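You operate a simulated robot arm through the tools that you are given. There is no shell and no other tool.

The job below is to be done with a simulated robot arm. You get a single attempt, and the scene is never put back.

TASK
Level the stand: free the wheels, centre both bubbles and lock it again.

It is judged by the outcome, as a careful person would: the job done as asked, and still so three seconds after it is handed in. It fails if anything else is knocked over, pushed out of place, dropped, spilled or broken.

THE ROBOT
A 7-joint arm with a fingered hand, fixed in place. Base frame: the origin is on the floor under the middle of its stand, x ahead of it, y to its left, z up. Lengths are in m, angles in degrees, forces in N, time in s.
It reaches about 1.023 m from its shoulder. Its first joint turns from -166.0 to 166.0 degrees. Payload 4 kg.
The TCP is the grasp point between the finger pads, 0.03 m short of the fingertips. In the tool frame z runs along the fingers and y along their closing line. The gripper opens to 0.104 m; its body begins 0.035 m behind the TCP. The gripper is a hand of 4 fingers: y runs from the thumb to the fingers, the wrist lies at [-0.015, -0.113, -0.19] in the tool frame, and closing takes about 1.5 s.
Orientation is that of the tool frame in the base frame, as a unit quaternion [x, y, z, w]. With the fingers straight down and the wrist toward the robot, the tool's x, y and z point along [0, 1, 0], [1, 0, 0] and [0, 0, -1] of the base frame.

THE INTERFACE
- The arm moves only by the tool play_rows. Its arguments are lists of equal length, an entry for each row: "delta_pos": the shift along the tool's x, y, z in m, a list of three; "delta_rot": the turn, a rotation vector about the tool's x, y, z in degrees, a list of three; "hand": the finger opening in m, from 0 to 0.104. In form: {"delta_pos": [[dx, dy, dz], ...], "delta_rot": [[ax, ay, az], ...], "hand": [hand, ...]}. A call has 1 to 20 rows; each row shifts and turns the commanded pose from where the row before left it, along the tool's axes as they then stand. Rows are played at 5 a second. More than 0.05 m and 8.6 degrees between two rows, or a gripper value outside its range, and nothing of the call is played. A pose out of reach is approached as far as the arm can. The call stops where the force on the tool passes 40 N (or 10 N more than at its start, if that is more) or the arm is blocked; 0.2 s more then pass. Each finger travels about 0.153 m/s and halts on what it meets, pressing with about 33 N; the grip force reading is that of the motor and also rises with nothing between the fingers. The clock runs only during rows and for 0.2 s after the last one: add rows that do not move to give the fingers time. The reply holds the time, the measured pose of the TCP, the force on the tool along the base axes, the opening and the grip force, in the units named above and with some noise, with the torque about the TCP (base axes, N m) and any sound that the robot's microphone picked up.
- Cameras (640 x 400 px; columns grow to the right, rows downward): "scene" is fixed at [0.0488, -0.4974, 1.6722]; the picture's right is [0.82, -0.57, 0.00], its down [-0.30, -0.44, -0.85] and it looks along [0.48, 0.70, -0.53] (base axes); focal length 319 px, centre (320, 200). "wrist" rides on the gripper at [0.061, -0.092, -0.13] in the tool frame; the picture's right is [-0.81, 0.27, -0.52], its down [-0.53, -0.71, 0.46] and it looks along [-0.24, 0.64, 0.72] (tool axes); focal length 275 px, centre (320, 200). There is no depth. A picture from a camera that has moved, and an enlarged one, comes with that camera's place and axes in the base frame and with its lens.
- capture(camera): a new picture of that camera. No time passes.
- preshape(shape): the hand has 4 fingers and takes this shape, open, in about a second: jaw (thumb against the fingers, like two jaws); tri (thumb and two fingers); tip (a fingertip pinch); poke (one finger out to press); point (the index stretched); flat (the hand flat); cup (the hand cupped); fist (a fist). The gripper value then closes the fingers along that shape, each until it touches; the sizes above hold for jaw. It gives what a move gives, with no picture.
- zoom(camera, box): a new picture of the part [left, top, right, bottom] of that camera's present view, enlarged. No time passes.
- hand_in(): hands the job in; it is judged then, once.

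Nothing tells you positions but the pictures and the camera data. Unless the task says otherwise, let go and move clear before handing in.

The tools are called after "Emit:" as name(argument=value, ...) on one line, values as JSON. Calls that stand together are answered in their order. play_rows: Moves the arm, as the interface text tells. Its arguments: {"type":"object","properties":{"delta_pos":{"type":"array"},"delta_rot":{"type":"array"},"hand":{"type":"array"}},"required":["delta_pos","delta_rot","hand"]} The other tools are called the same way: preshape (shape) gives the hand a shape; capture (camera) takes a picture; zoom (camera, box) takes an enlarged picture of a part of a camera's view; hand_in () hands the job in.

At the start:

```text
time: 0.0
tcp_pos: [0.569, 0.1652, 1.2207]
ee_rot: [0.707, 0.707, -0.001, -0.001]
force: [0.2, 0.5, 0.2]
torque: [-0.02, -0.01, -0.01]
gripper_width: 0.1036
grasp_force: 0.0
shape: jaw
```

scene: 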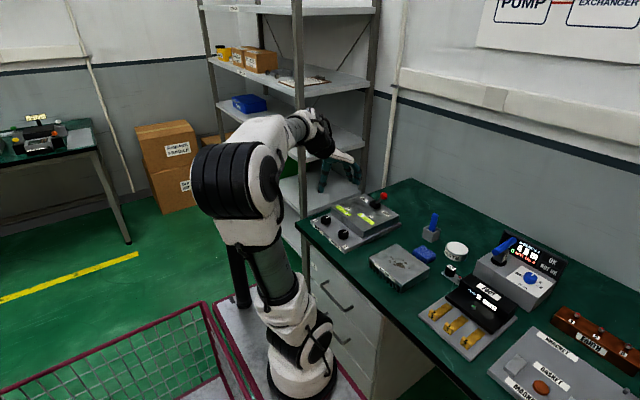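
wrist: 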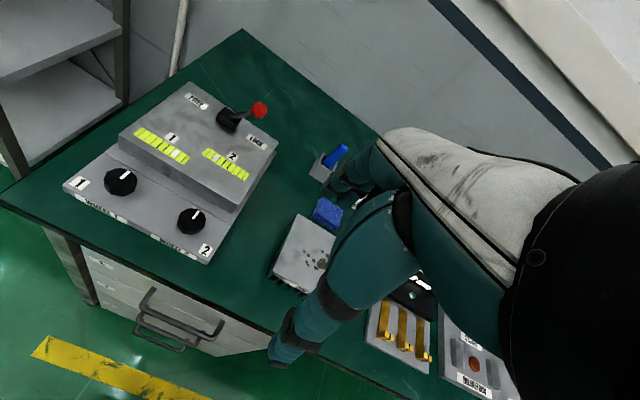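

I see the levelling stand at the far-left end of the bench: two knobs (1 and 2), two bubble vials and a lever with a red ball (labels "FREE"/"LOCK" probably). I'll zoom in on both cameras to read it before moving.

Emit:
zoom(camera="wrist", box=[50, 70, 300, 270])

Emit:
zoom(camera="scene", box=[290, 170, 430, 260])

```text
2.00 times, centred on (175, 170) of wrist
camera zoom: at [0.4786, 0.228, 1.3522], right [0.27, -0.81, 0.52], down [-0.71, -0.53, -0.46], along [0.64, -0.24, -0.72], focal length 551 px, centre (610, 260)
```

zoom: 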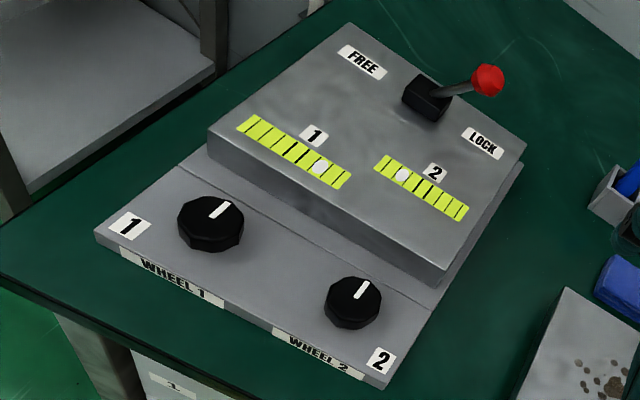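

```text
4.44 times, centred on (360, 215) of scene
camera zoom: at [0.0488, -0.4974, 1.6722], right [0.82, -0.57, 0.0], down [-0.3, -0.44, -0.85], along [0.48, 0.7, -0.53], focal length 1416 px, centre (142, 133)
```

zoom: 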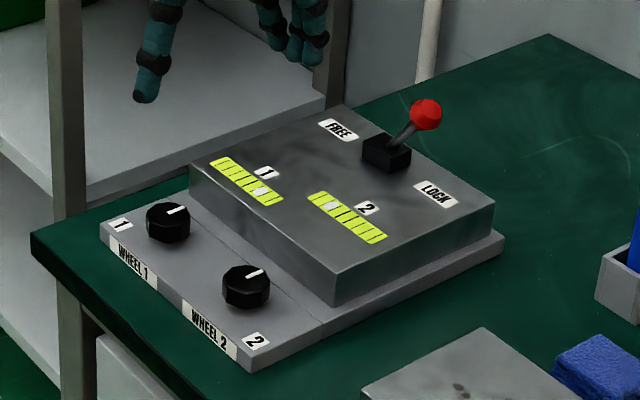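

The stand sits square to the base axes: knob 1 at about (0.69, 0.39, 0.90), knob 2 at about (0.69, 0.27, 0.90), and the lever's red ball at about (0.908, 0.287, 0.988), leaning to LOCK (-y). Bubble 1 is off to the right and bubble 2 to the left; I'll look closer at the hand and the vials before moving.

Emit:
zoom(camera="scene", box=[280, 95, 380, 205])

Emit:
zoom(camera="wrist", box=[120, 110, 260, 200])

Emit:
zoom(camera="scene", box=[190, 100, 400, 400])

```text
3.64 times, centred on (330, 150) of scene
camera zoom: at [0.0488, -0.4974, 1.6722], right [0.82, -0.57, 0.0], down [-0.3, -0.44, -0.85], along [0.48, 0.7, -0.53], focal length 1159 px, centre (284, 382)
```

zoom: 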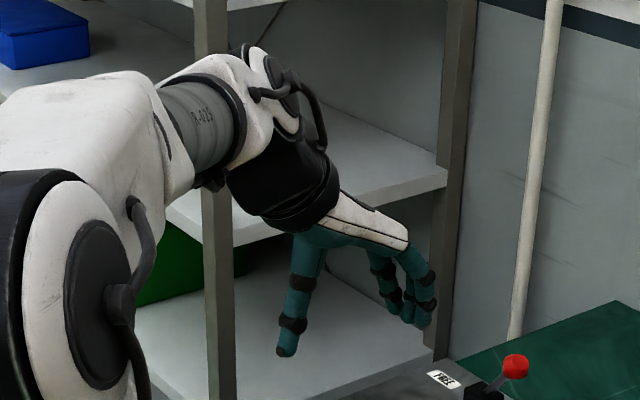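

```text
4.44 times, centred on (190, 155) of wrist
camera zoom: at [0.4786, 0.228, 1.3522], right [0.27, -0.81, 0.52], down [-0.71, -0.53, -0.46], along [0.64, -0.24, -0.72], focal length 1224 px, centre (898, 400)
```

zoom: 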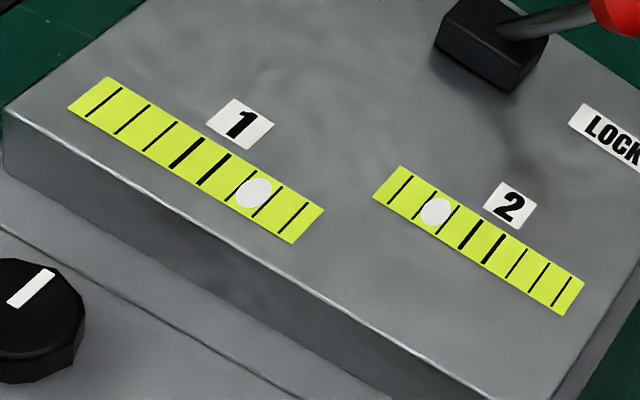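

```text
1.33 times, centred on (295, 250) of scene
camera zoom: at [0.0488, -0.4974, 1.6722], right [0.82, -0.57, 0.0], down [-0.3, -0.44, -0.85], along [0.48, 0.7, -0.53], focal length 425 px, centre (353, 133)
```

zoom: 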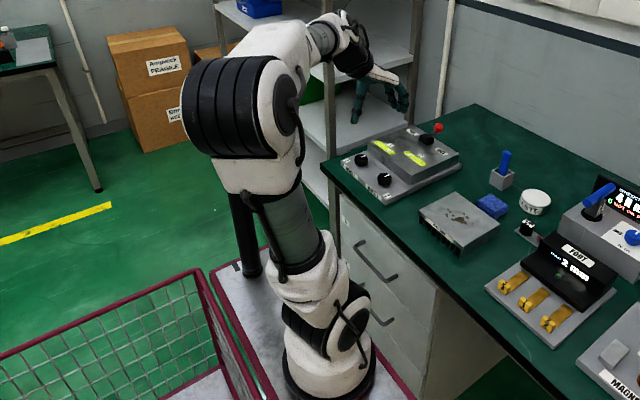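

The hand hangs fingers-down with the thumb toward the robot; the fingers are about 0.1 m long. I'll move toward the stand at a safe height and turn the hand -90° about its own axis so it closes along base y, which keeps clear of the raised deck, then look again.

Emit:
play_rows(delta_pos=[[0.005, 0.035, 0], [0.005, 0.035, 0], [0.005, 0.035, 0], [0.005, 0.035, 0], [0, 0, 0], [0, 0, 0], [0, 0, 0], [0, 0, 0], [0, 0, 0], [0, 0, 0], [0, 0, 0], [0, 0, 0], [0, 0, 0], [0, 0, 0], [0, 0, 0], [0, 0, 0]], delta_rot=[[0, 0, 0], [0, 0, 0], [0, 0, 0], [0, 0, 0], [0, 0, -8.2], [0, 0, -8.2], [0, 0, -8.2], [0, 0, -8.2], [0, 0, -8.2], [0, 0, -8.2], [0, 0, -8.2], [0, 0, -8.2], [0, 0, -8.2], [0, 0, -8.2], [0, 0, -8], [0, 0, 0]], hand=[0.104, 0.104, 0.104, 0.104, 0.104, 0.104, 0.104, 0.104, 0.104, 0.104, 0.104, 0.104, 0.104, 0.104, 0.104, 0.104])

```text
time: 3.4
tcp_pos: [0.7086, 0.1855, 1.2222]
ee_rot: [-0.001, 1.0, -0.001, -0.001]
force: [0.1, -0.3, -0.6]
torque: [0.03, 0.0, -0.02]
gripper_width: 0.1037
grasp_force: 0.1
shape: jaw
```

Emit:
capture(camera="wrist")

Emit:
capture(camera="scene")

```text
taken
camera wrist: at [0.6487, 0.095, 1.3522], right [0.81, 0.28, 0.52], down [0.53, -0.71, -0.46], along [0.24, 0.65, -0.72], focal length 275 px, centre (320, 200)
```

wrist: 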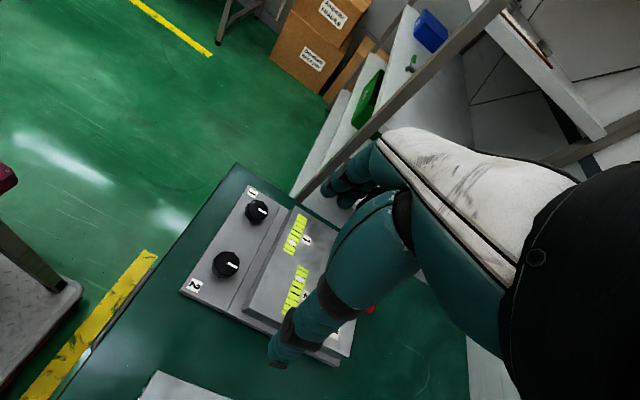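

```text
taken
```

scene: 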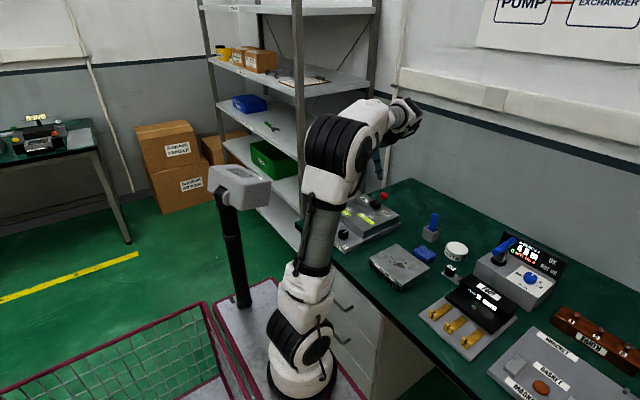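

The turn went fine. Next I move over the lever ball at (0.908, 0.287), staying about 0.1 m above it, and check alignment.

Emit:
play_rows(delta_pos=[[-0.0333, 0.0175, 0.016], [-0.0333, 0.0175, 0.016], [-0.0333, 0.0175, 0.016], [-0.0333, 0.0175, 0.016], [-0.0333, 0.0175, 0.016], [-0.0333, 0.0175, 0.016], [0, 0, 0]], delta_rot=[[0, 0, 0], [0, 0, 0], [0, 0, 0], [0, 0, 0], [0, 0, 0], [0, 0, 0], [0, 0, 0]], hand=[0.104, 0.104, 0.104, 0.104, 0.104, 0.104, 0.104])

Emit:
capture(camera="wrist")

Emit:
zoom(camera="scene", box=[320, 80, 480, 240])

```text
time: 5.0
tcp_pos: [0.9108, 0.2901, 1.1232]
ee_rot: [0.001, 1.0, 0.0, 0.0]
force: [0.1, 0.2, -0.3]
torque: [-0.01, 0.01, -0.01]
gripper_width: 0.1037
grasp_force: 0.1
shape: jaw
```

```text
taken
camera wrist: at [0.8495, 0.1988, 1.2547], right [0.81, 0.27, 0.52], down [0.53, -0.71, -0.46], along [0.24, 0.64, -0.72], focal length 275 px, centre (320, 200)
```

wrist: 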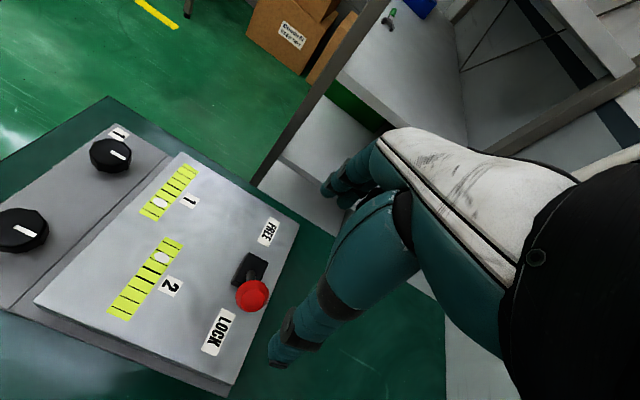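

```text
2.50 times, centred on (400, 160) of scene
camera zoom: at [0.0488, -0.4974, 1.6722], right [0.82, -0.57, 0.0], down [-0.3, -0.44, -0.85], along [0.48, 0.7, -0.53], focal length 797 px, centre (120, 300)
```

zoom: 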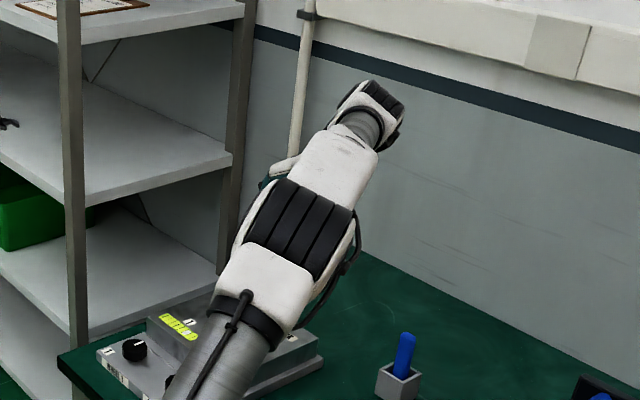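

The ball checks out again at (0.909, 0.286), between the open thumb and fingers. I'll narrow the hand slightly, lower so the thumb stands on the LOCK side of the ball, and look before pushing.

Emit:
play_rows(delta_pos=[[0, 0, 0], [0, 0, 0], [0, 0, 0.03], [0, 0, 0.03], [0, 0, 0.03], [0, 0, 0.03], [0, 0, 0]], delta_rot=[[0, 0, 0], [0, 0, 0], [0, 0, 0], [0, 0, 0], [0, 0, 0], [0, 0, 0], [0, 0, 0]], hand=[0.085, 0.085, 0.085, 0.085, 0.085, 0.085, 0.085])

Emit:
capture(camera="wrist")

```text
time: 6.6
tcp_pos: [0.9103, 0.2917, 1.0038]
ee_rot: [0.0, 1.0, 0.0, 0.0]
force: [-0.5, -0.3, 0.0]
torque: [0.01, -0.01, -0.01]
gripper_width: 0.0852
grasp_force: 0.1
shape: jaw
```

```text
taken
camera wrist: at [0.8481, 0.2002, 1.1342], right [0.81, 0.27, 0.52], down [0.53, -0.71, -0.46], along [0.24, 0.64, -0.72], focal length 275 px, centre (320, 200)
```

wrist: 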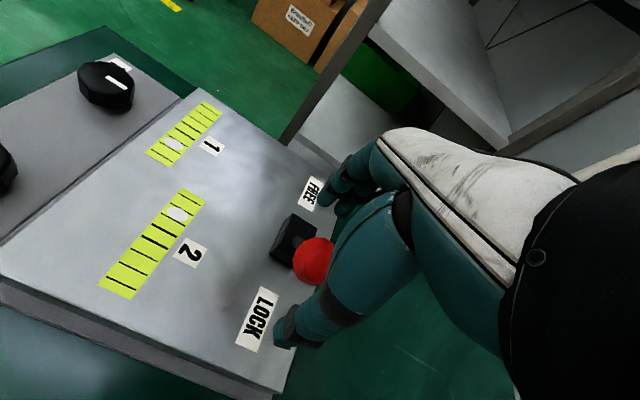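

The thumb tip is just on the LOCK side of the ball and the fingers beyond it, with no contact yet. Now I push slowly along +y toward FREE.

Emit:
play_rows(delta_pos=[[0, 0.012, 0], [0, 0.012, 0], [0, 0.012, 0], [0, 0.012, 0], [0, 0.012, 0], [0, 0.012, 0], [0, 0.01, 0], [0, 0.01, 0], [0, 0, 0]], delta_rot=[[0, 0, 0], [0, 0, 0], [0, 0, 0], [0, 0, 0], [0, 0, 0], [0, 0, 0], [0, 0, 0], [0, 0, 0], [0, 0, 0]], hand=[0.085, 0.085, 0.085, 0.085, 0.085, 0.085, 0.085, 0.085, 0.085])

Emit:
capture(camera="wrist")

```text
time: 8.6
tcp_pos: [0.9097, 0.3829, 1.0032]
ee_rot: [0.0, 1.0, 0.0, 0.0]
force: [-0.3, -0.4, -0.4]
torque: [-0.01, 0.03, -0.01]
gripper_width: 0.085
grasp_force: 0.1
shape: jaw
```

```text
taken
camera wrist: at [0.8485, 0.2919, 1.1346], right [0.81, 0.27, 0.52], down [0.53, -0.71, -0.46], along [0.24, 0.64, -0.72], focal length 275 px, centre (320, 200)
```

wrist: 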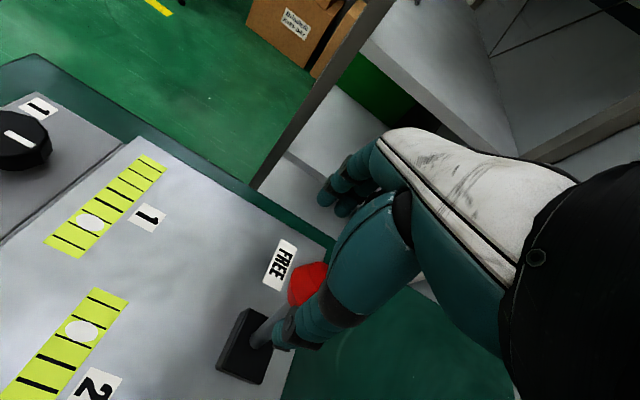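

The lever has swung past upright toward FREE with almost no resistance; the ball is at about y=0.36, perhaps short of its end stop (~0.38). I'll push on gently until it meets the stop.

Emit:
play_rows(delta_pos=[[0, 0.006, 0], [0, 0.006, 0], [0, 0.006, 0], [0, 0.005, 0], [0, 0, 0]], delta_rot=[[0, 0, 0], [0, 0, 0], [0, 0, 0], [0, 0, 0], [0, 0, 0]], hand=[0.085, 0.085, 0.085, 0.085, 0.085])

Emit:
capture(camera="wrist")

```text
time: 9.8
tcp_pos: [0.9092, 0.4058, 1.0046]
ee_rot: [0.001, 1.0, 0.0, 0.0]
force: [-1.5, -2.5, -2.1]
torque: [0.06, -0.02, 0.0]
gripper_width: 0.0856
grasp_force: 0.0
shape: jaw
```

```text
taken
camera wrist: at [0.8492, 0.3148, 1.1358], right [0.81, 0.27, 0.52], down [0.53, -0.71, -0.46], along [0.24, 0.64, -0.72], focal length 275 px, centre (320, 200)
```

wrist: 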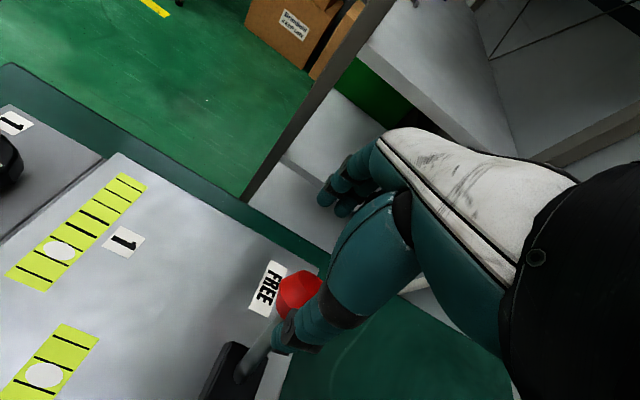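

The ball is now at about y=0.374 beside the FREE label and a little resistance (2.5 N) has appeared. I'll press a bit more to confirm the end stop.

Emit:
play_rows(delta_pos=[[0, 0.004, 0], [0, 0.004, 0], [0, 0.004, 0], [0, 0, 0]], delta_rot=[[0, 0, 0], [0, 0, 0], [0, 0, 0], [0, 0, 0]], hand=[0.085, 0.085, 0.085, 0.085])

Emit:
capture(camera="wrist")

```text
time: 10.8
tcp_pos: [0.9092, 0.4159, 1.0042]
ee_rot: [0.001, 1.0, -0.001, -0.001]
force: [0.3, -16.7, -2.0]
torque: [-0.14, 0.02, 0.06]
gripper_width: 0.088
grasp_force: 0.1
shape: jaw
```

```text
taken
camera wrist: at [0.8491, 0.3254, 1.1354], right [0.81, 0.27, 0.52], down [0.53, -0.71, -0.45], along [0.24, 0.64, -0.73], focal length 275 px, centre (320, 200)
```

wrist: 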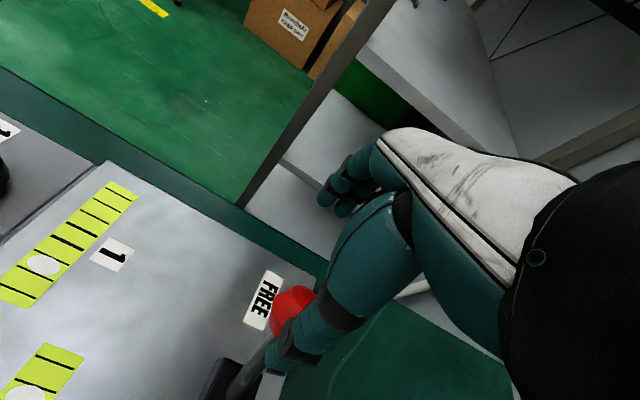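

The lever is against its FREE stop (about 17 N). I back off a little, lift straight up and then check lever and bubbles.

Emit:
play_rows(delta_pos=[[0, -0.01, 0], [0, -0.01, 0], [0, 0, -0.035], [0, 0, -0.035], [0, 0, -0.035], [0, 0, -0.035], [0.04, 0, -0.01], [0.04, 0, -0.01], [0.04, 0, 0], [0, 0, 0]], delta_rot=[[0, 0, 0], [0, 0, 0], [0, 0, 0], [0, 0, 0], [0, 0, 0], [0, 0, 0], [0, 0, 0], [0, 0, 0], [0, 0, 0], [0, 0, 0]], hand=[0.085, 0.085, 0.085, 0.085, 0.085, 0.085, 0.085, 0.085, 0.085, 0.085])

Emit:
capture(camera="wrist")

Emit:
capture(camera="scene")

```text
time: 13.0
tcp_pos: [0.7789, 0.3931, 1.1575]
ee_rot: [0.001, 1.0, 0.0, 0.0]
force: [-0.5, 0.2, -0.8]
torque: [-0.01, 0.01, -0.01]
gripper_width: 0.0852
grasp_force: 0.1
shape: jaw
out of reach, approached as far as the arm can: row 6
```

```text
taken
camera wrist: at [0.7184, 0.3014, 1.2884], right [0.81, 0.27, 0.52], down [0.53, -0.71, -0.46], along [0.24, 0.64, -0.72], focal length 275 px, centre (320, 200)
```

wrist: 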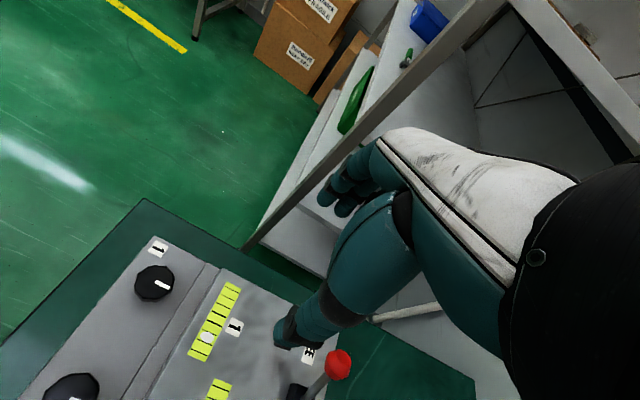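

```text
taken
```

scene: 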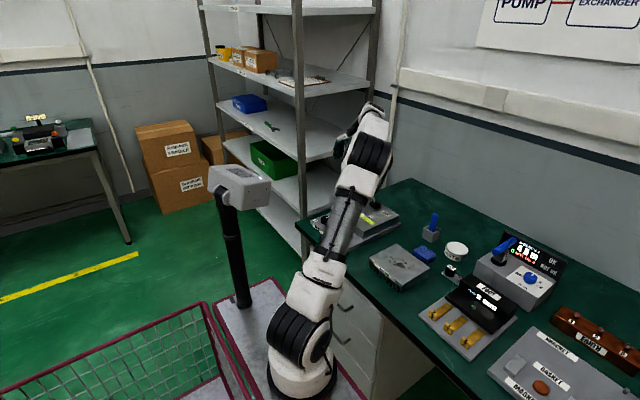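

The lever stands at FREE and both bubbles are still visible. I'll zoom on the knobs and lever from here to pin down heights before gripping knob 1.

Emit:
zoom(camera="wrist", box=[20, 220, 340, 400])

Emit:
zoom(camera="scene", box=[290, 170, 430, 260])

```text
2.00 times, centred on (180, 310) of wrist
camera zoom: at [0.7184, 0.3014, 1.2884], right [0.81, 0.27, 0.52], down [0.53, -0.71, -0.46], along [0.24, 0.64, -0.72], focal length 551 px, centre (600, -20)
```

zoom: 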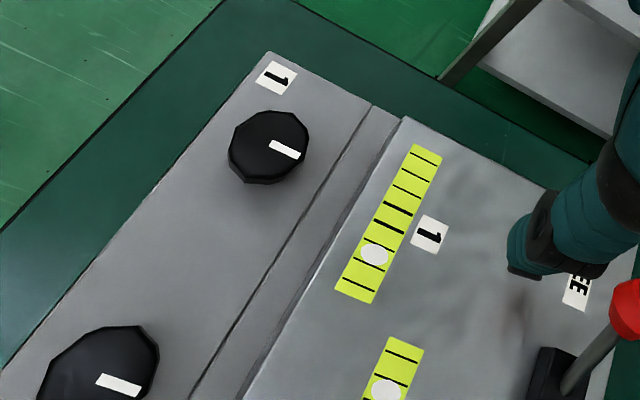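

```text
4.44 times, centred on (360, 215) of scene
camera zoom: at [0.0488, -0.4974, 1.6722], right [0.82, -0.57, 0.0], down [-0.3, -0.44, -0.85], along [0.48, 0.7, -0.53], focal length 1416 px, centre (142, 133)
```

zoom: 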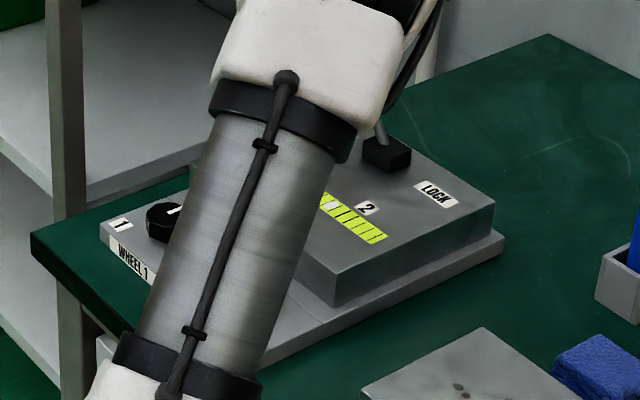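

Heights now agree: base plate at z≈0.875, knob tops at z≈0.904, and the deck (z≈0.917) starts at x≈0.747, so a hand closing along y fits around knob 1. I'll hover over knob 1 at (0.687, 0.391) and check.

Emit:
play_rows(delta_pos=[[0.031, -0.001, 0.02], [0.031, -0.001, 0.03], [0.03, 0, 0.04], [0, 0, 0.04], [0, 0, 0]], delta_rot=[[0, 0, 0], [0, 0, 0], [0, 0, 0], [0, 0, 0], [0, 0, 0]], hand=[0.09, 0.09, 0.09, 0.09, 0.09])

Emit:
capture(camera="wrist")

Emit:
capture(camera="scene")

```text
time: 14.2
tcp_pos: [0.688, 0.3887, 1.0283]
ee_rot: [0.0, 1.0, 0.0, -0.001]
force: [-1.0, 0.4, 0.1]
torque: [0.02, 0.01, 0.01]
gripper_width: 0.0896
grasp_force: 0.0
shape: jaw
```

```text
taken
camera wrist: at [0.6279, 0.2984, 1.1607], right [0.81, 0.27, 0.52], down [0.53, -0.71, -0.46], along [0.24, 0.64, -0.72], focal length 275 px, centre (320, 200)
```

wrist: 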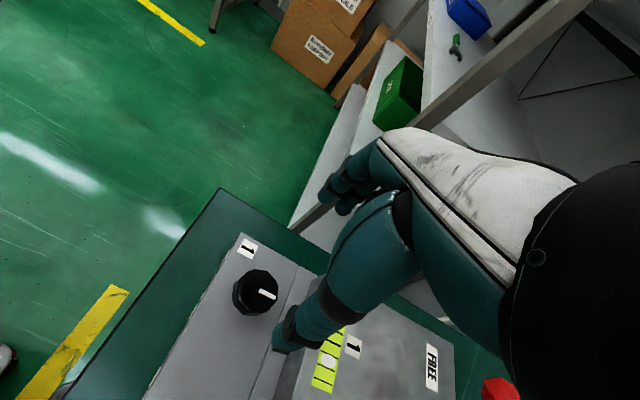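

```text
taken
```

scene: 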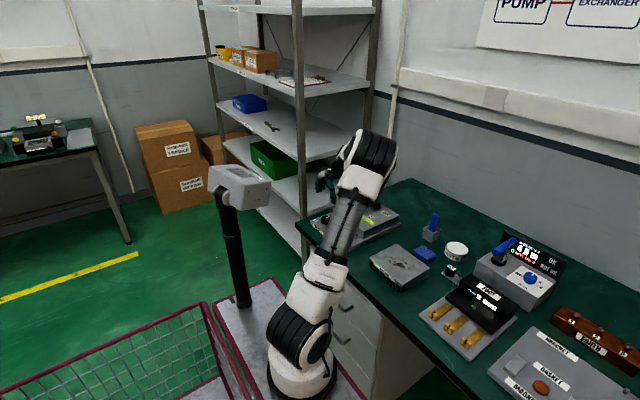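

Knob 1 sits under the hand at (0.687, 0.388). I'll lower around it (fingertips stopping ~8 mm above the plate) with the hand open.

Emit:
play_rows(delta_pos=[[0, 0, 0.03], [0, 0, 0.03], [0, 0, 0.03], [0, 0, 0.015], [0, 0, 0.009], [0, 0, 0]], delta_rot=[[0, 0, 0], [0, 0, 0], [0, 0, 0], [0, 0, 0], [0, 0, 0], [0, 0, 0]], hand=[0.09, 0.09, 0.09, 0.09, 0.09, 0.09])

Emit:
capture(camera="wrist")

Emit:
zoom(camera="scene", box=[290, 150, 430, 260])

```text
time: 15.6
tcp_pos: [0.6897, 0.3893, 0.9145]
ee_rot: [0.0, 1.0, 0.0, 0.0]
force: [-0.7, -1.1, 0.1]
torque: [0.0, 0.01, 0.01]
gripper_width: 0.0897
grasp_force: 0.1
shape: jaw
```

```text
taken
camera wrist: at [0.6288, 0.2986, 1.0464], right [0.81, 0.27, 0.52], down [0.53, -0.71, -0.46], along [0.24, 0.64, -0.72], focal length 275 px, centre (320, 200)
```

wrist: 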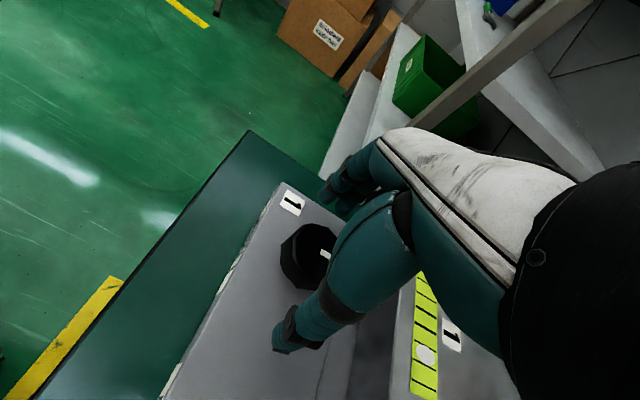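

```text
3.64 times, centred on (360, 205) of scene
camera zoom: at [0.0488, -0.4974, 1.6722], right [0.82, -0.57, 0.0], down [-0.3, -0.44, -0.85], along [0.48, 0.7, -0.53], focal length 1159 px, centre (174, 182)
```

zoom: 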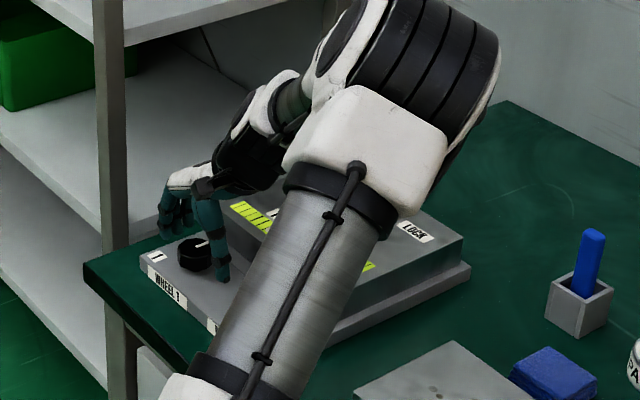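

The hand straddles knob 1, and the wrist camera still sees bubble 1 from here. I close on the knob.

Emit:
play_rows(delta_pos=[[0, 0, 0], [0, 0, 0], [0, 0, 0], [0, 0, 0], [0, 0, 0], [0, 0, 0]], delta_rot=[[0, 0, 0], [0, 0, 0], [0, 0, 0], [0, 0, 0], [0, 0, 0], [0, 0, 0]], hand=[0.08, 0.07, 0.06, 0.05, 0.04, 0.04])

Emit:
capture(camera="wrist")

Emit:
zoom(camera="scene", box=[290, 150, 430, 260])

```text
time: 17.0
tcp_pos: [0.6884, 0.389, 0.9144]
ee_rot: [0.001, 1.0, 0.0, 0.0]
force: [-0.9, -0.6, 0.2]
torque: [0.02, -0.01, -0.02]
gripper_width: 0.0405
grasp_force: 0.0
shape: jaw
```

```text
taken
camera wrist: at [0.6288, 0.2986, 1.0466], right [0.81, 0.27, 0.52], down [0.53, -0.71, -0.46], along [0.24, 0.64, -0.72], focal length 275 px, centre (320, 200)
```

wrist: 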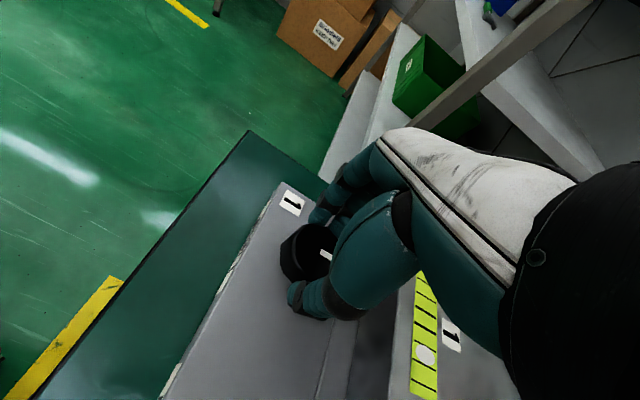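

```text
3.64 times, centred on (360, 205) of scene
camera zoom: at [0.0488, -0.4974, 1.6722], right [0.82, -0.57, 0.0], down [-0.3, -0.44, -0.85], along [0.48, 0.7, -0.53], focal length 1159 px, centre (174, 182)
```

zoom: 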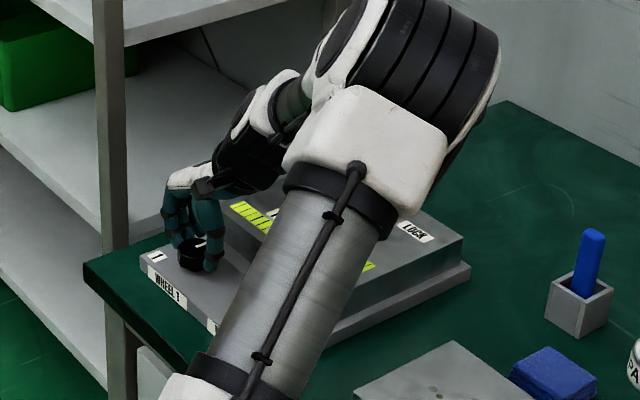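

At 0.04 m there's no grip force yet, so the knob is narrower than I guessed. I keep closing until it grips.

Emit:
play_rows(delta_pos=[[0, 0, 0], [0, 0, 0], [0, 0, 0], [0, 0, 0], [0, 0, 0]], delta_rot=[[0, 0, 0], [0, 0, 0], [0, 0, 0], [0, 0, 0], [0, 0, 0]], hand=[0.035, 0.03, 0.025, 0.02, 0.02])

Emit:
capture(camera="wrist")

```text
time: 18.2
tcp_pos: [0.6896, 0.3899, 0.9144]
ee_rot: [0.0, 1.0, -0.001, 0.0]
force: [-2.1, -5.1, -1.4]
torque: [-0.09, 0.04, -0.03]
gripper_width: 0.0345
grasp_force: 32.4
shape: jaw
```

```text
taken
camera wrist: at [0.6288, 0.2983, 1.0466], right [0.81, 0.27, 0.52], down [0.53, -0.71, -0.46], along [0.24, 0.64, -0.72], focal length 275 px, centre (320, 200)
```

wrist: 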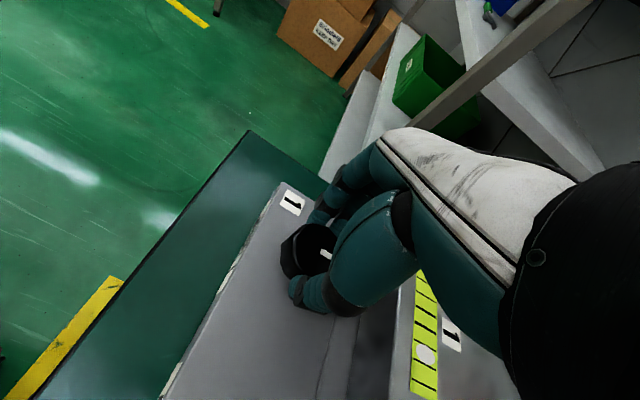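

The knob is gripped (32 N). I'll turn it a small test amount, 16° counter-clockwise seen from above, and watch both bubbles.

Emit:
play_rows(delta_pos=[[0, 0, 0], [0, 0, 0], [0, 0, 0], [0, 0, 0], [0, 0, 0], [0, 0, 0]], delta_rot=[[0, 0, -4], [0, 0, -4], [0, 0, -4], [0, 0, -4], [0, 0, 0], [0, 0, 0]], hand=[0.02, 0.02, 0.02, 0.02, 0.02, 0.02])

Emit:
capture(camera="wrist")

Emit:
zoom(camera="scene", box=[290, 150, 430, 260])

```text
time: 19.6
tcp_pos: [0.6896, 0.3894, 0.914]
ee_rot: [-0.139, 0.99, 0.0, 0.0]
force: [4.8, -4.1, -0.1]
torque: [-0.09, -0.1, -0.05]
gripper_width: 0.0343
grasp_force: 32.7
shape: jaw
```

```text
taken
camera wrist: at [0.6556, 0.2846, 1.0464], right [0.7, 0.49, 0.52], down [0.71, -0.54, -0.46], along [0.06, 0.69, -0.72], focal length 275 px, centre (320, 200)
```

wrist: 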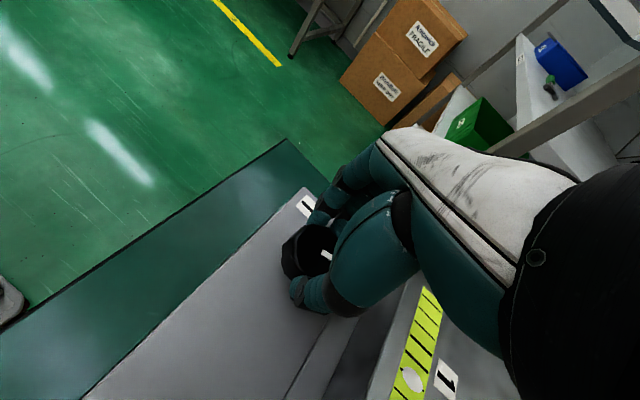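

```text
3.64 times, centred on (360, 205) of scene
camera zoom: at [0.0488, -0.4974, 1.6722], right [0.82, -0.57, 0.0], down [-0.3, -0.44, -0.85], along [0.48, 0.7, -0.53], focal length 1159 px, centre (174, 182)
```

zoom: 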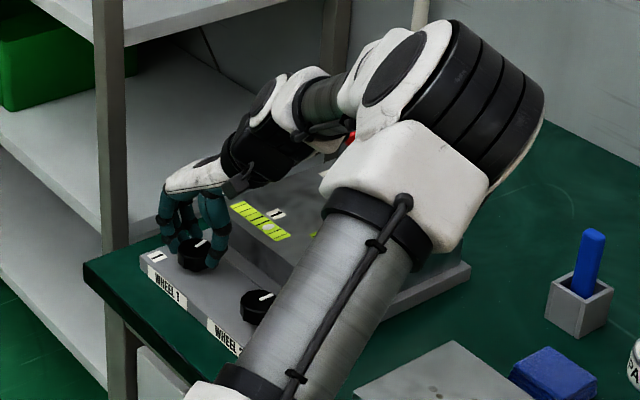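

The knob turned with the hand without slipping. I'll zoom on vial 1 to see which way bubble 1 moved.

Emit:
zoom(camera="wrist", box=[370, 275, 480, 400])

Emit:
zoom(camera="scene", box=[330, 195, 380, 226])

```text
3.20 times, centred on (425, 338) of wrist
camera zoom: at [0.6556, 0.2846, 1.0464], right [0.7, 0.49, 0.52], down [0.71, -0.54, -0.46], along [0.06, 0.69, -0.72], focal length 881 px, centre (-16, -240)
```

zoom: 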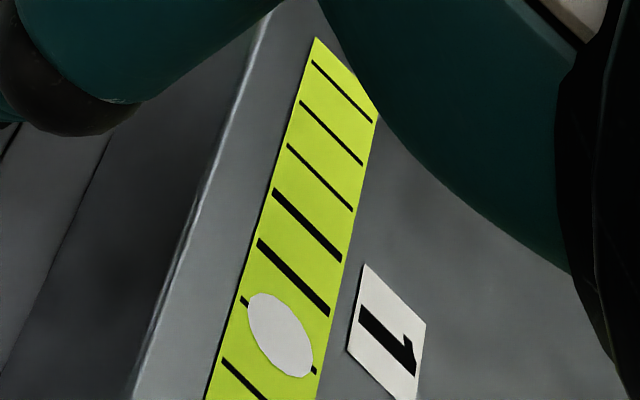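

```text
12.80 times, centred on (355, 210) of scene
camera zoom: at [0.0488, -0.4974, 1.6722], right [0.82, -0.57, 0.0], down [-0.3, -0.44, -0.85], along [0.48, 0.7, -0.53], focal length 4080 px, centre (-128, 66)
```

zoom: 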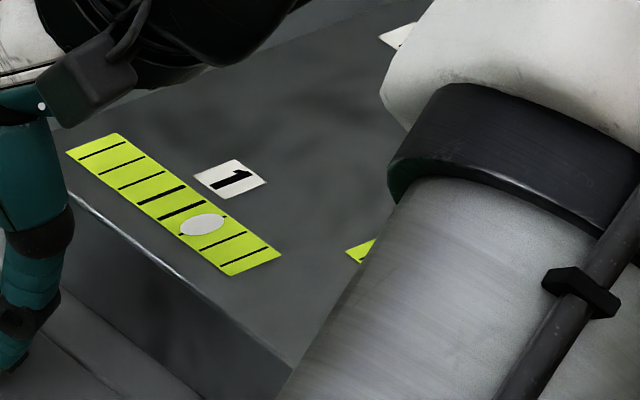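

Counter-clockwise moved bubble 1 from about 2.0 to 1.5 divisions off centre, the right direction. I'll turn another 16° and look again, with a short wait for settling.

Emit:
play_rows(delta_pos=[[0, 0, 0], [0, 0, 0], [0, 0, 0], [0, 0, 0], [0, 0, 0], [0, 0, 0], [0, 0, 0]], delta_rot=[[0, 0, -4], [0, 0, -4], [0, 0, -4], [0, 0, -4], [0, 0, 0], [0, 0, 0], [0, 0, 0]], hand=[0.02, 0.02, 0.02, 0.02, 0.02, 0.02, 0.02])

Emit:
capture(camera="wrist")

Emit:
zoom(camera="scene", box=[320, 185, 400, 235])

```text
time: 21.2
tcp_pos: [0.6894, 0.3882, 0.9152]
ee_rot: [-0.274, 0.962, 0.0, 0.0]
force: [7.3, -4.8, 4.9]
torque: [-0.1, -0.17, -0.03]
gripper_width: 0.0341
grasp_force: 32.7
shape: jaw
```

```text
taken
camera wrist: at [0.6859, 0.2792, 1.046], right [0.54, 0.66, 0.52], down [0.83, -0.32, -0.46], along [-0.13, 0.68, -0.72], focal length 275 px, centre (320, 200)
```

wrist: 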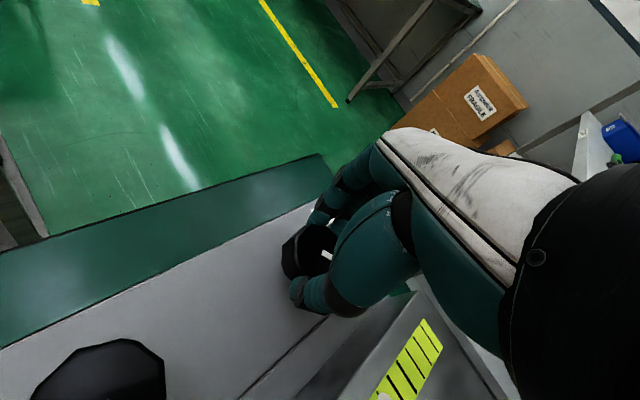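

```text
8.00 times, centred on (360, 210) of scene
camera zoom: at [0.0488, -0.4974, 1.6722], right [0.82, -0.57, 0.0], down [-0.3, -0.44, -0.85], along [0.48, 0.7, -0.53], focal length 2550 px, centre (0, 120)
```

zoom: 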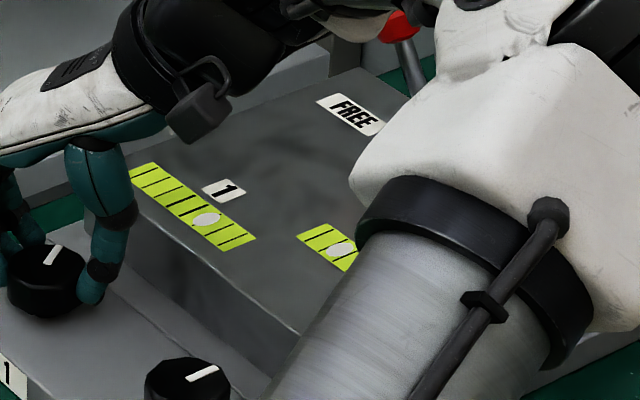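

Bubble 1 is now about 1.0 division off, moving about 0.5 per 16°. Before turning further I check that the arm's elbow and wrist stay clear of the lever.

Emit:
zoom(camera="scene", box=[260, 100, 480, 300])

Emit:
zoom(camera="scene", box=[350, 200, 380, 222])

```text
2.00 times, centred on (370, 200) of scene
camera zoom: at [0.0488, -0.4974, 1.6722], right [0.82, -0.57, 0.0], down [-0.3, -0.44, -0.85], along [0.48, 0.7, -0.53], focal length 637 px, centre (220, 200)
```

zoom: 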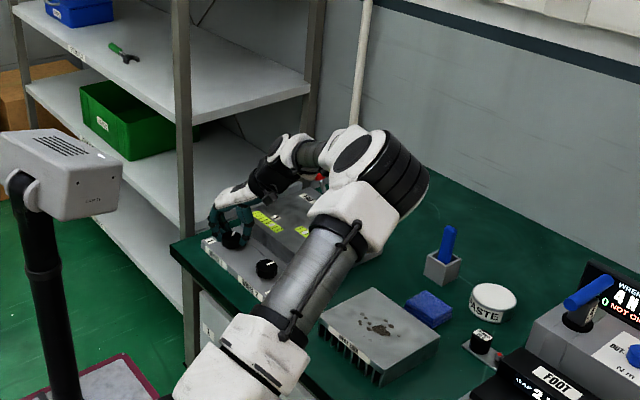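

```text
16.00 times, centred on (365, 211) of scene
camera zoom: at [0.0488, -0.4974, 1.6722], right [0.82, -0.57, 0.0], down [-0.3, -0.44, -0.85], along [0.48, 0.7, -0.53], focal length 5100 px, centre (-400, 24)
```

zoom: 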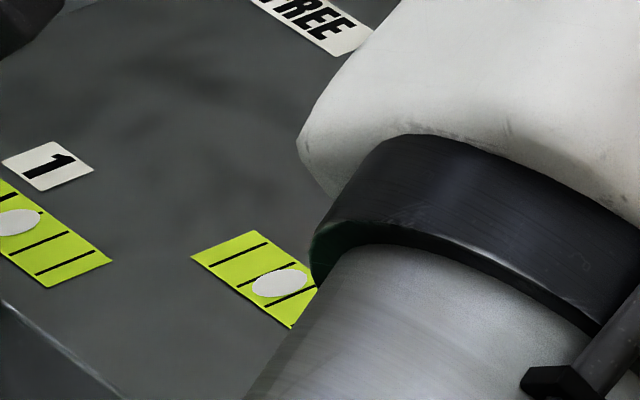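

The forearm runs in from the -y side at z≈1.1, well short of the lever. I turn another 16° and check bubble 1 again.

Emit:
play_rows(delta_pos=[[0, 0, 0], [0, 0, 0], [0, 0, 0], [0, 0, 0], [0, 0, 0], [0, 0, 0], [0, 0, 0]], delta_rot=[[0, 0, -4], [0, 0, -4], [0, 0, -4], [0, 0, -4], [0, 0, 0], [0, 0, 0], [0, 0, 0]], hand=[0.02, 0.02, 0.02, 0.02, 0.02, 0.02, 0.02])

Emit:
zoom(camera="scene", box=[320, 185, 400, 235])

Emit:
zoom(camera="scene", box=[330, 197, 370, 222])

```text
time: 22.8
tcp_pos: [0.6888, 0.389, 0.9149]
ee_rot: [-0.406, 0.914, 0.0, 0.0]
force: [10.8, -5.9, 7.0]
torque: [-0.22, -0.3, -0.05]
gripper_width: 0.0344
grasp_force: 32.9
shape: jaw
```

```text
8.00 times, centred on (360, 210) of scene
camera zoom: at [0.0488, -0.4974, 1.6722], right [0.82, -0.57, 0.0], down [-0.3, -0.44, -0.85], along [0.48, 0.7, -0.53], focal length 2550 px, centre (0, 120)
```

zoom: 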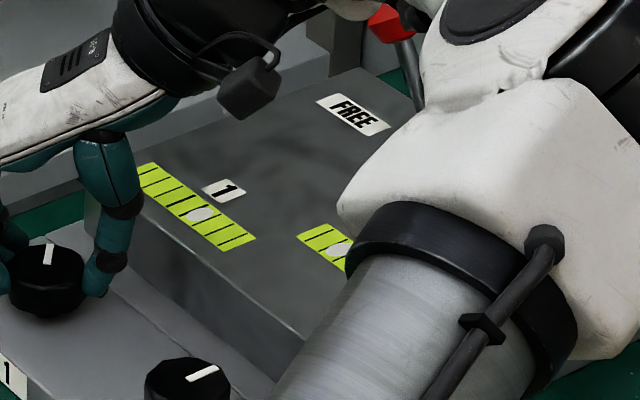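

```text
16.00 times, centred on (350, 210) of scene
camera zoom: at [0.0488, -0.4974, 1.6722], right [0.82, -0.57, 0.0], down [-0.3, -0.44, -0.85], along [0.48, 0.7, -0.53], focal length 5100 px, centre (-160, 48)
```

zoom: 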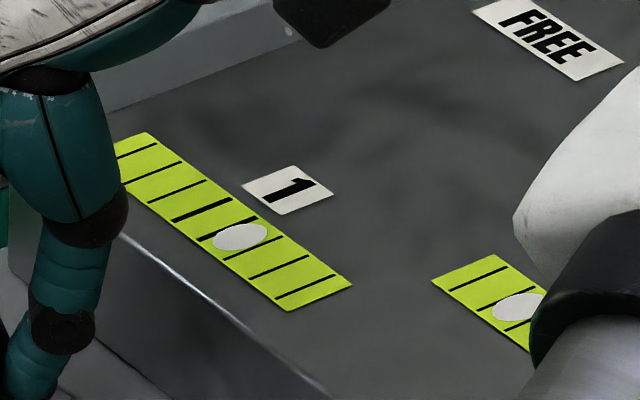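

Bubble 1 keeps moving toward the centre. I zoom tighter to read it against the lines.

Emit:
zoom(camera="scene", box=[336, 204, 354, 217])

Emit:
capture(camera="wrist")

```text
16.00 times, centred on (345, 210) of scene
camera zoom: at [0.0488, -0.4974, 1.6722], right [0.82, -0.57, 0.0], down [-0.3, -0.44, -0.85], along [0.48, 0.7, -0.53], focal length 5100 px, centre (-80, 32)
```

zoom: 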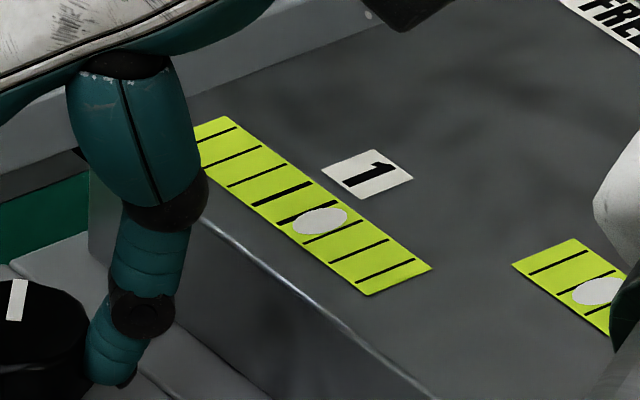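

```text
taken
camera wrist: at [0.7164, 0.2826, 1.0458], right [0.34, 0.79, 0.52], down [0.89, -0.08, -0.46], along [-0.32, 0.61, -0.72], focal length 275 px, centre (320, 200)
```

wrist: 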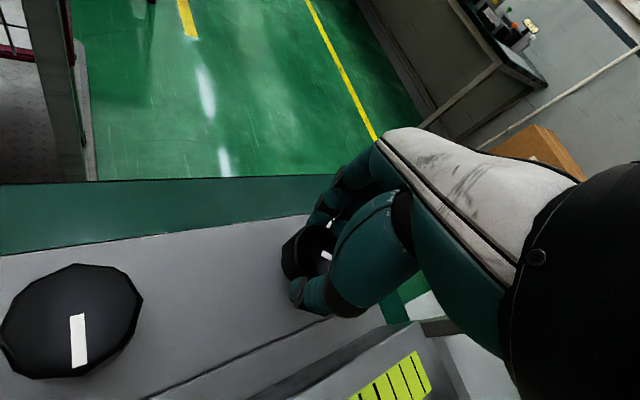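

Readings don't move evenly with angle, so the bubble may be sluggish. I'll hold still for about 3 s and re-read it.

Emit:
play_rows(delta_pos=[[0, 0, 0], [0, 0, 0], [0, 0, 0], [0, 0, 0], [0, 0, 0], [0, 0, 0], [0, 0, 0], [0, 0, 0], [0, 0, 0], [0, 0, 0], [0, 0, 0], [0, 0, 0], [0, 0, 0], [0, 0, 0], [0, 0, 0]], delta_rot=[[0, 0, 0], [0, 0, 0], [0, 0, 0], [0, 0, 0], [0, 0, 0], [0, 0, 0], [0, 0, 0], [0, 0, 0], [0, 0, 0], [0, 0, 0], [0, 0, 0], [0, 0, 0], [0, 0, 0], [0, 0, 0], [0, 0, 0]], hand=[0.02, 0.02, 0.02, 0.02, 0.02, 0.02, 0.02, 0.02, 0.02, 0.02, 0.02, 0.02, 0.02, 0.02, 0.02])

Emit:
zoom(camera="scene", box=[336, 204, 354, 217])

```text
time: 26.0
tcp_pos: [0.6887, 0.3887, 0.9144]
ee_rot: [-0.407, 0.913, -0.001, 0.0]
force: [11.3, -5.9, 6.4]
torque: [-0.17, -0.24, -0.01]
gripper_width: 0.034
grasp_force: 33.1
shape: jaw
```

```text
16.00 times, centred on (345, 210) of scene
camera zoom: at [0.0488, -0.4974, 1.6722], right [0.82, -0.57, 0.0], down [-0.3, -0.44, -0.85], along [0.48, 0.7, -0.53], focal length 5100 px, centre (-80, 32)
```

zoom: 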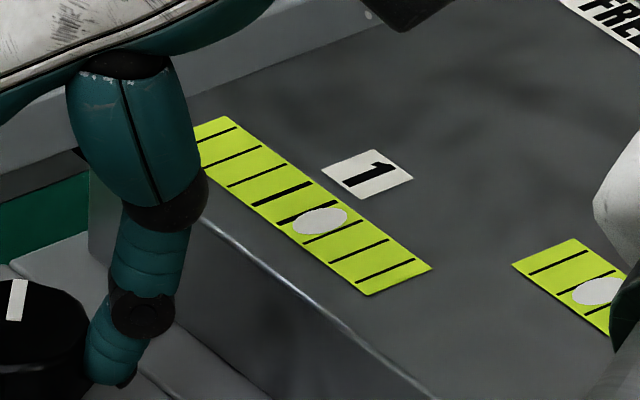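

It's steady, so the wheel needs about 48° per division, leaving roughly 48° more. I'll open, swing the hand back 48°, and re-grip rather than twisting the arm further.

Emit:
play_rows(delta_pos=[[0, 0, 0], [0, 0, 0], [0, 0, 0], [0, 0, 0], [0, 0, 0], [0, 0, 0], [0, 0, 0], [0, 0, 0], [0, 0, 0], [0, 0, 0], [0, 0, 0]], delta_rot=[[0, 0, 0], [0, 0, 0], [0, 0, 0], [0, 0, 0], [0, 0, 8], [0, 0, 8], [0, 0, 8], [0, 0, 8], [0, 0, 8], [0, 0, 8], [0, 0, 0]], hand=[0.04, 0.055, 0.07, 0.075, 0.075, 0.075, 0.075, 0.075, 0.075, 0.075, 0.075])

Emit:
capture(camera="wrist")

Emit:
zoom(camera="wrist", box=[390, 270, 470, 400])

```text
time: 28.4
tcp_pos: [0.6881, 0.3897, 0.9153]
ee_rot: [0.001, 1.0, 0.0, 0.0]
force: [0.2, -0.1, 0.1]
torque: [0.0, 0.02, -0.03]
gripper_width: 0.0747
grasp_force: 0.1
shape: jaw
```

```text
taken
camera wrist: at [0.6276, 0.2979, 1.0456], right [0.81, 0.27, 0.52], down [0.53, -0.71, -0.46], along [0.24, 0.64, -0.72], focal length 275 px, centre (320, 200)
```

wrist: 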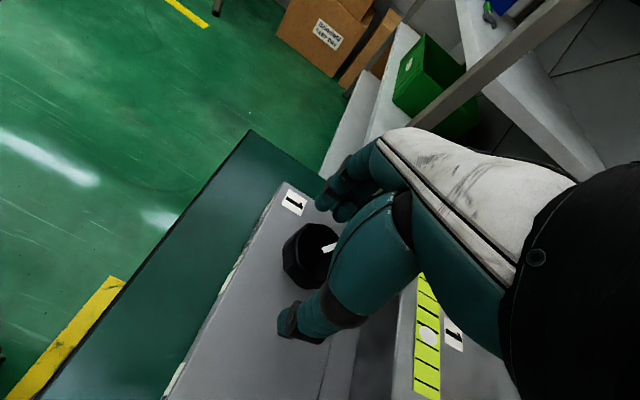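

```text
3.08 times, centred on (430, 335) of wrist
camera zoom: at [0.6276, 0.2979, 1.0456], right [0.81, 0.27, 0.52], down [0.53, -0.71, -0.46], along [0.24, 0.64, -0.72], focal length 847 px, centre (-18, -215)
```

zoom: 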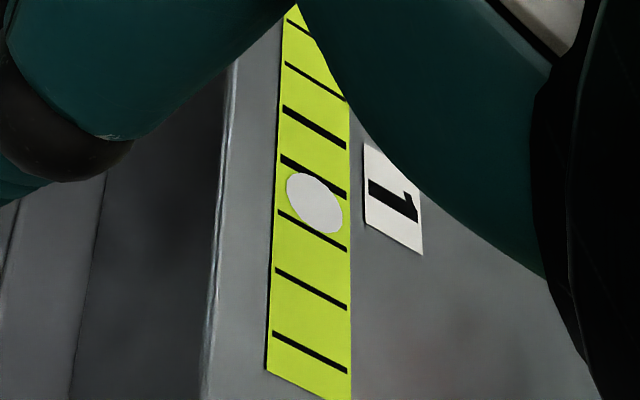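

The close view confirms bubble 1 is 1.0 division off centre, and the knob stayed put. Now I re-grip and turn another 44° counter-clockwise, then check.

Emit:
play_rows(delta_pos=[[0, 0, 0], [0, 0, 0], [0, 0, 0], [0, 0, 0], [0, 0, 0], [0, 0, 0], [0, 0, 0]], delta_rot=[[0, 0, 0], [0, 0, 0], [0, 0, 0], [0, 0, 0], [0, 0, 0], [0, 0, 0], [0, 0, 0]], hand=[0.06, 0.05, 0.04, 0.03, 0.02, 0.02, 0.02])

Emit:
play_rows(delta_pos=[[0, 0, 0], [0, 0, 0], [0, 0, 0], [0, 0, 0], [0, 0, 0], [0, 0, 0], [0, 0, 0], [0, 0, 0], [0, 0, 0], [0, 0, 0], [0, 0, 0], [0, 0, 0], [0, 0, 0]], delta_rot=[[0, 0, -4], [0, 0, -4], [0, 0, -4], [0, 0, -4], [0, 0, -4], [0, 0, -4], [0, 0, -4], [0, 0, -4], [0, 0, -4], [0, 0, -4], [0, 0, -4], [0, 0, 0], [0, 0, 0]], hand=[0.02, 0.02, 0.02, 0.02, 0.02, 0.02, 0.02, 0.02, 0.02, 0.02, 0.02, 0.02, 0.02])

Emit:
zoom(camera="scene", box=[336, 204, 354, 217])

Emit:
zoom(camera="scene", box=[290, 150, 430, 260])

```text
time: 30.0
tcp_pos: [0.6889, 0.3876, 0.9149]
ee_rot: [0.0, 1.0, 0.0, 0.001]
force: [-2.1, -4.4, -1.8]
torque: [-0.08, 0.06, -0.01]
gripper_width: 0.0345
grasp_force: 33.0
shape: jaw
```

```text
time: 32.8
tcp_pos: [0.689, 0.3907, 0.9144]
ee_rot: [-0.374, 0.927, 0.0, 0.0]
force: [9.1, -9.5, 0.3]
torque: [-0.22, -0.24, -0.07]
gripper_width: 0.0339
grasp_force: 33.4
shape: jaw
```

```text
16.00 times, centred on (345, 210) of scene
camera zoom: at [0.0488, -0.4974, 1.6722], right [0.82, -0.57, 0.0], down [-0.3, -0.44, -0.85], along [0.48, 0.7, -0.53], focal length 5100 px, centre (-80, 32)
```

zoom: 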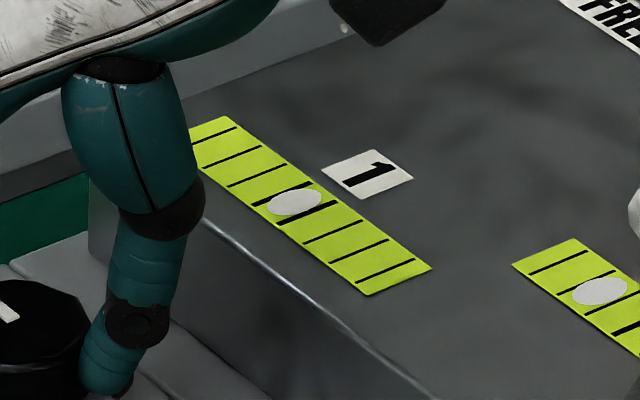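

```text
3.64 times, centred on (360, 205) of scene
camera zoom: at [0.0488, -0.4974, 1.6722], right [0.82, -0.57, 0.0], down [-0.3, -0.44, -0.85], along [0.48, 0.7, -0.53], focal length 1159 px, centre (174, 182)
```

zoom: 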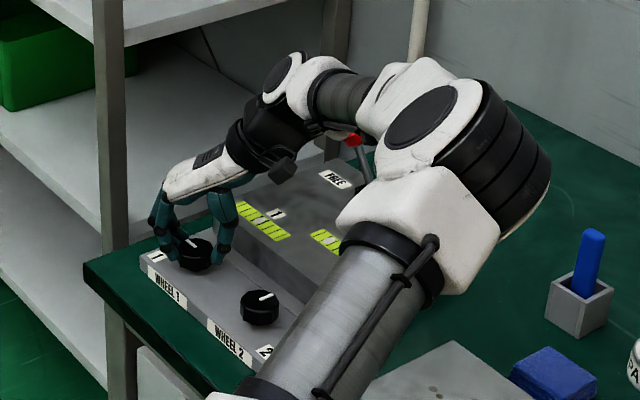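

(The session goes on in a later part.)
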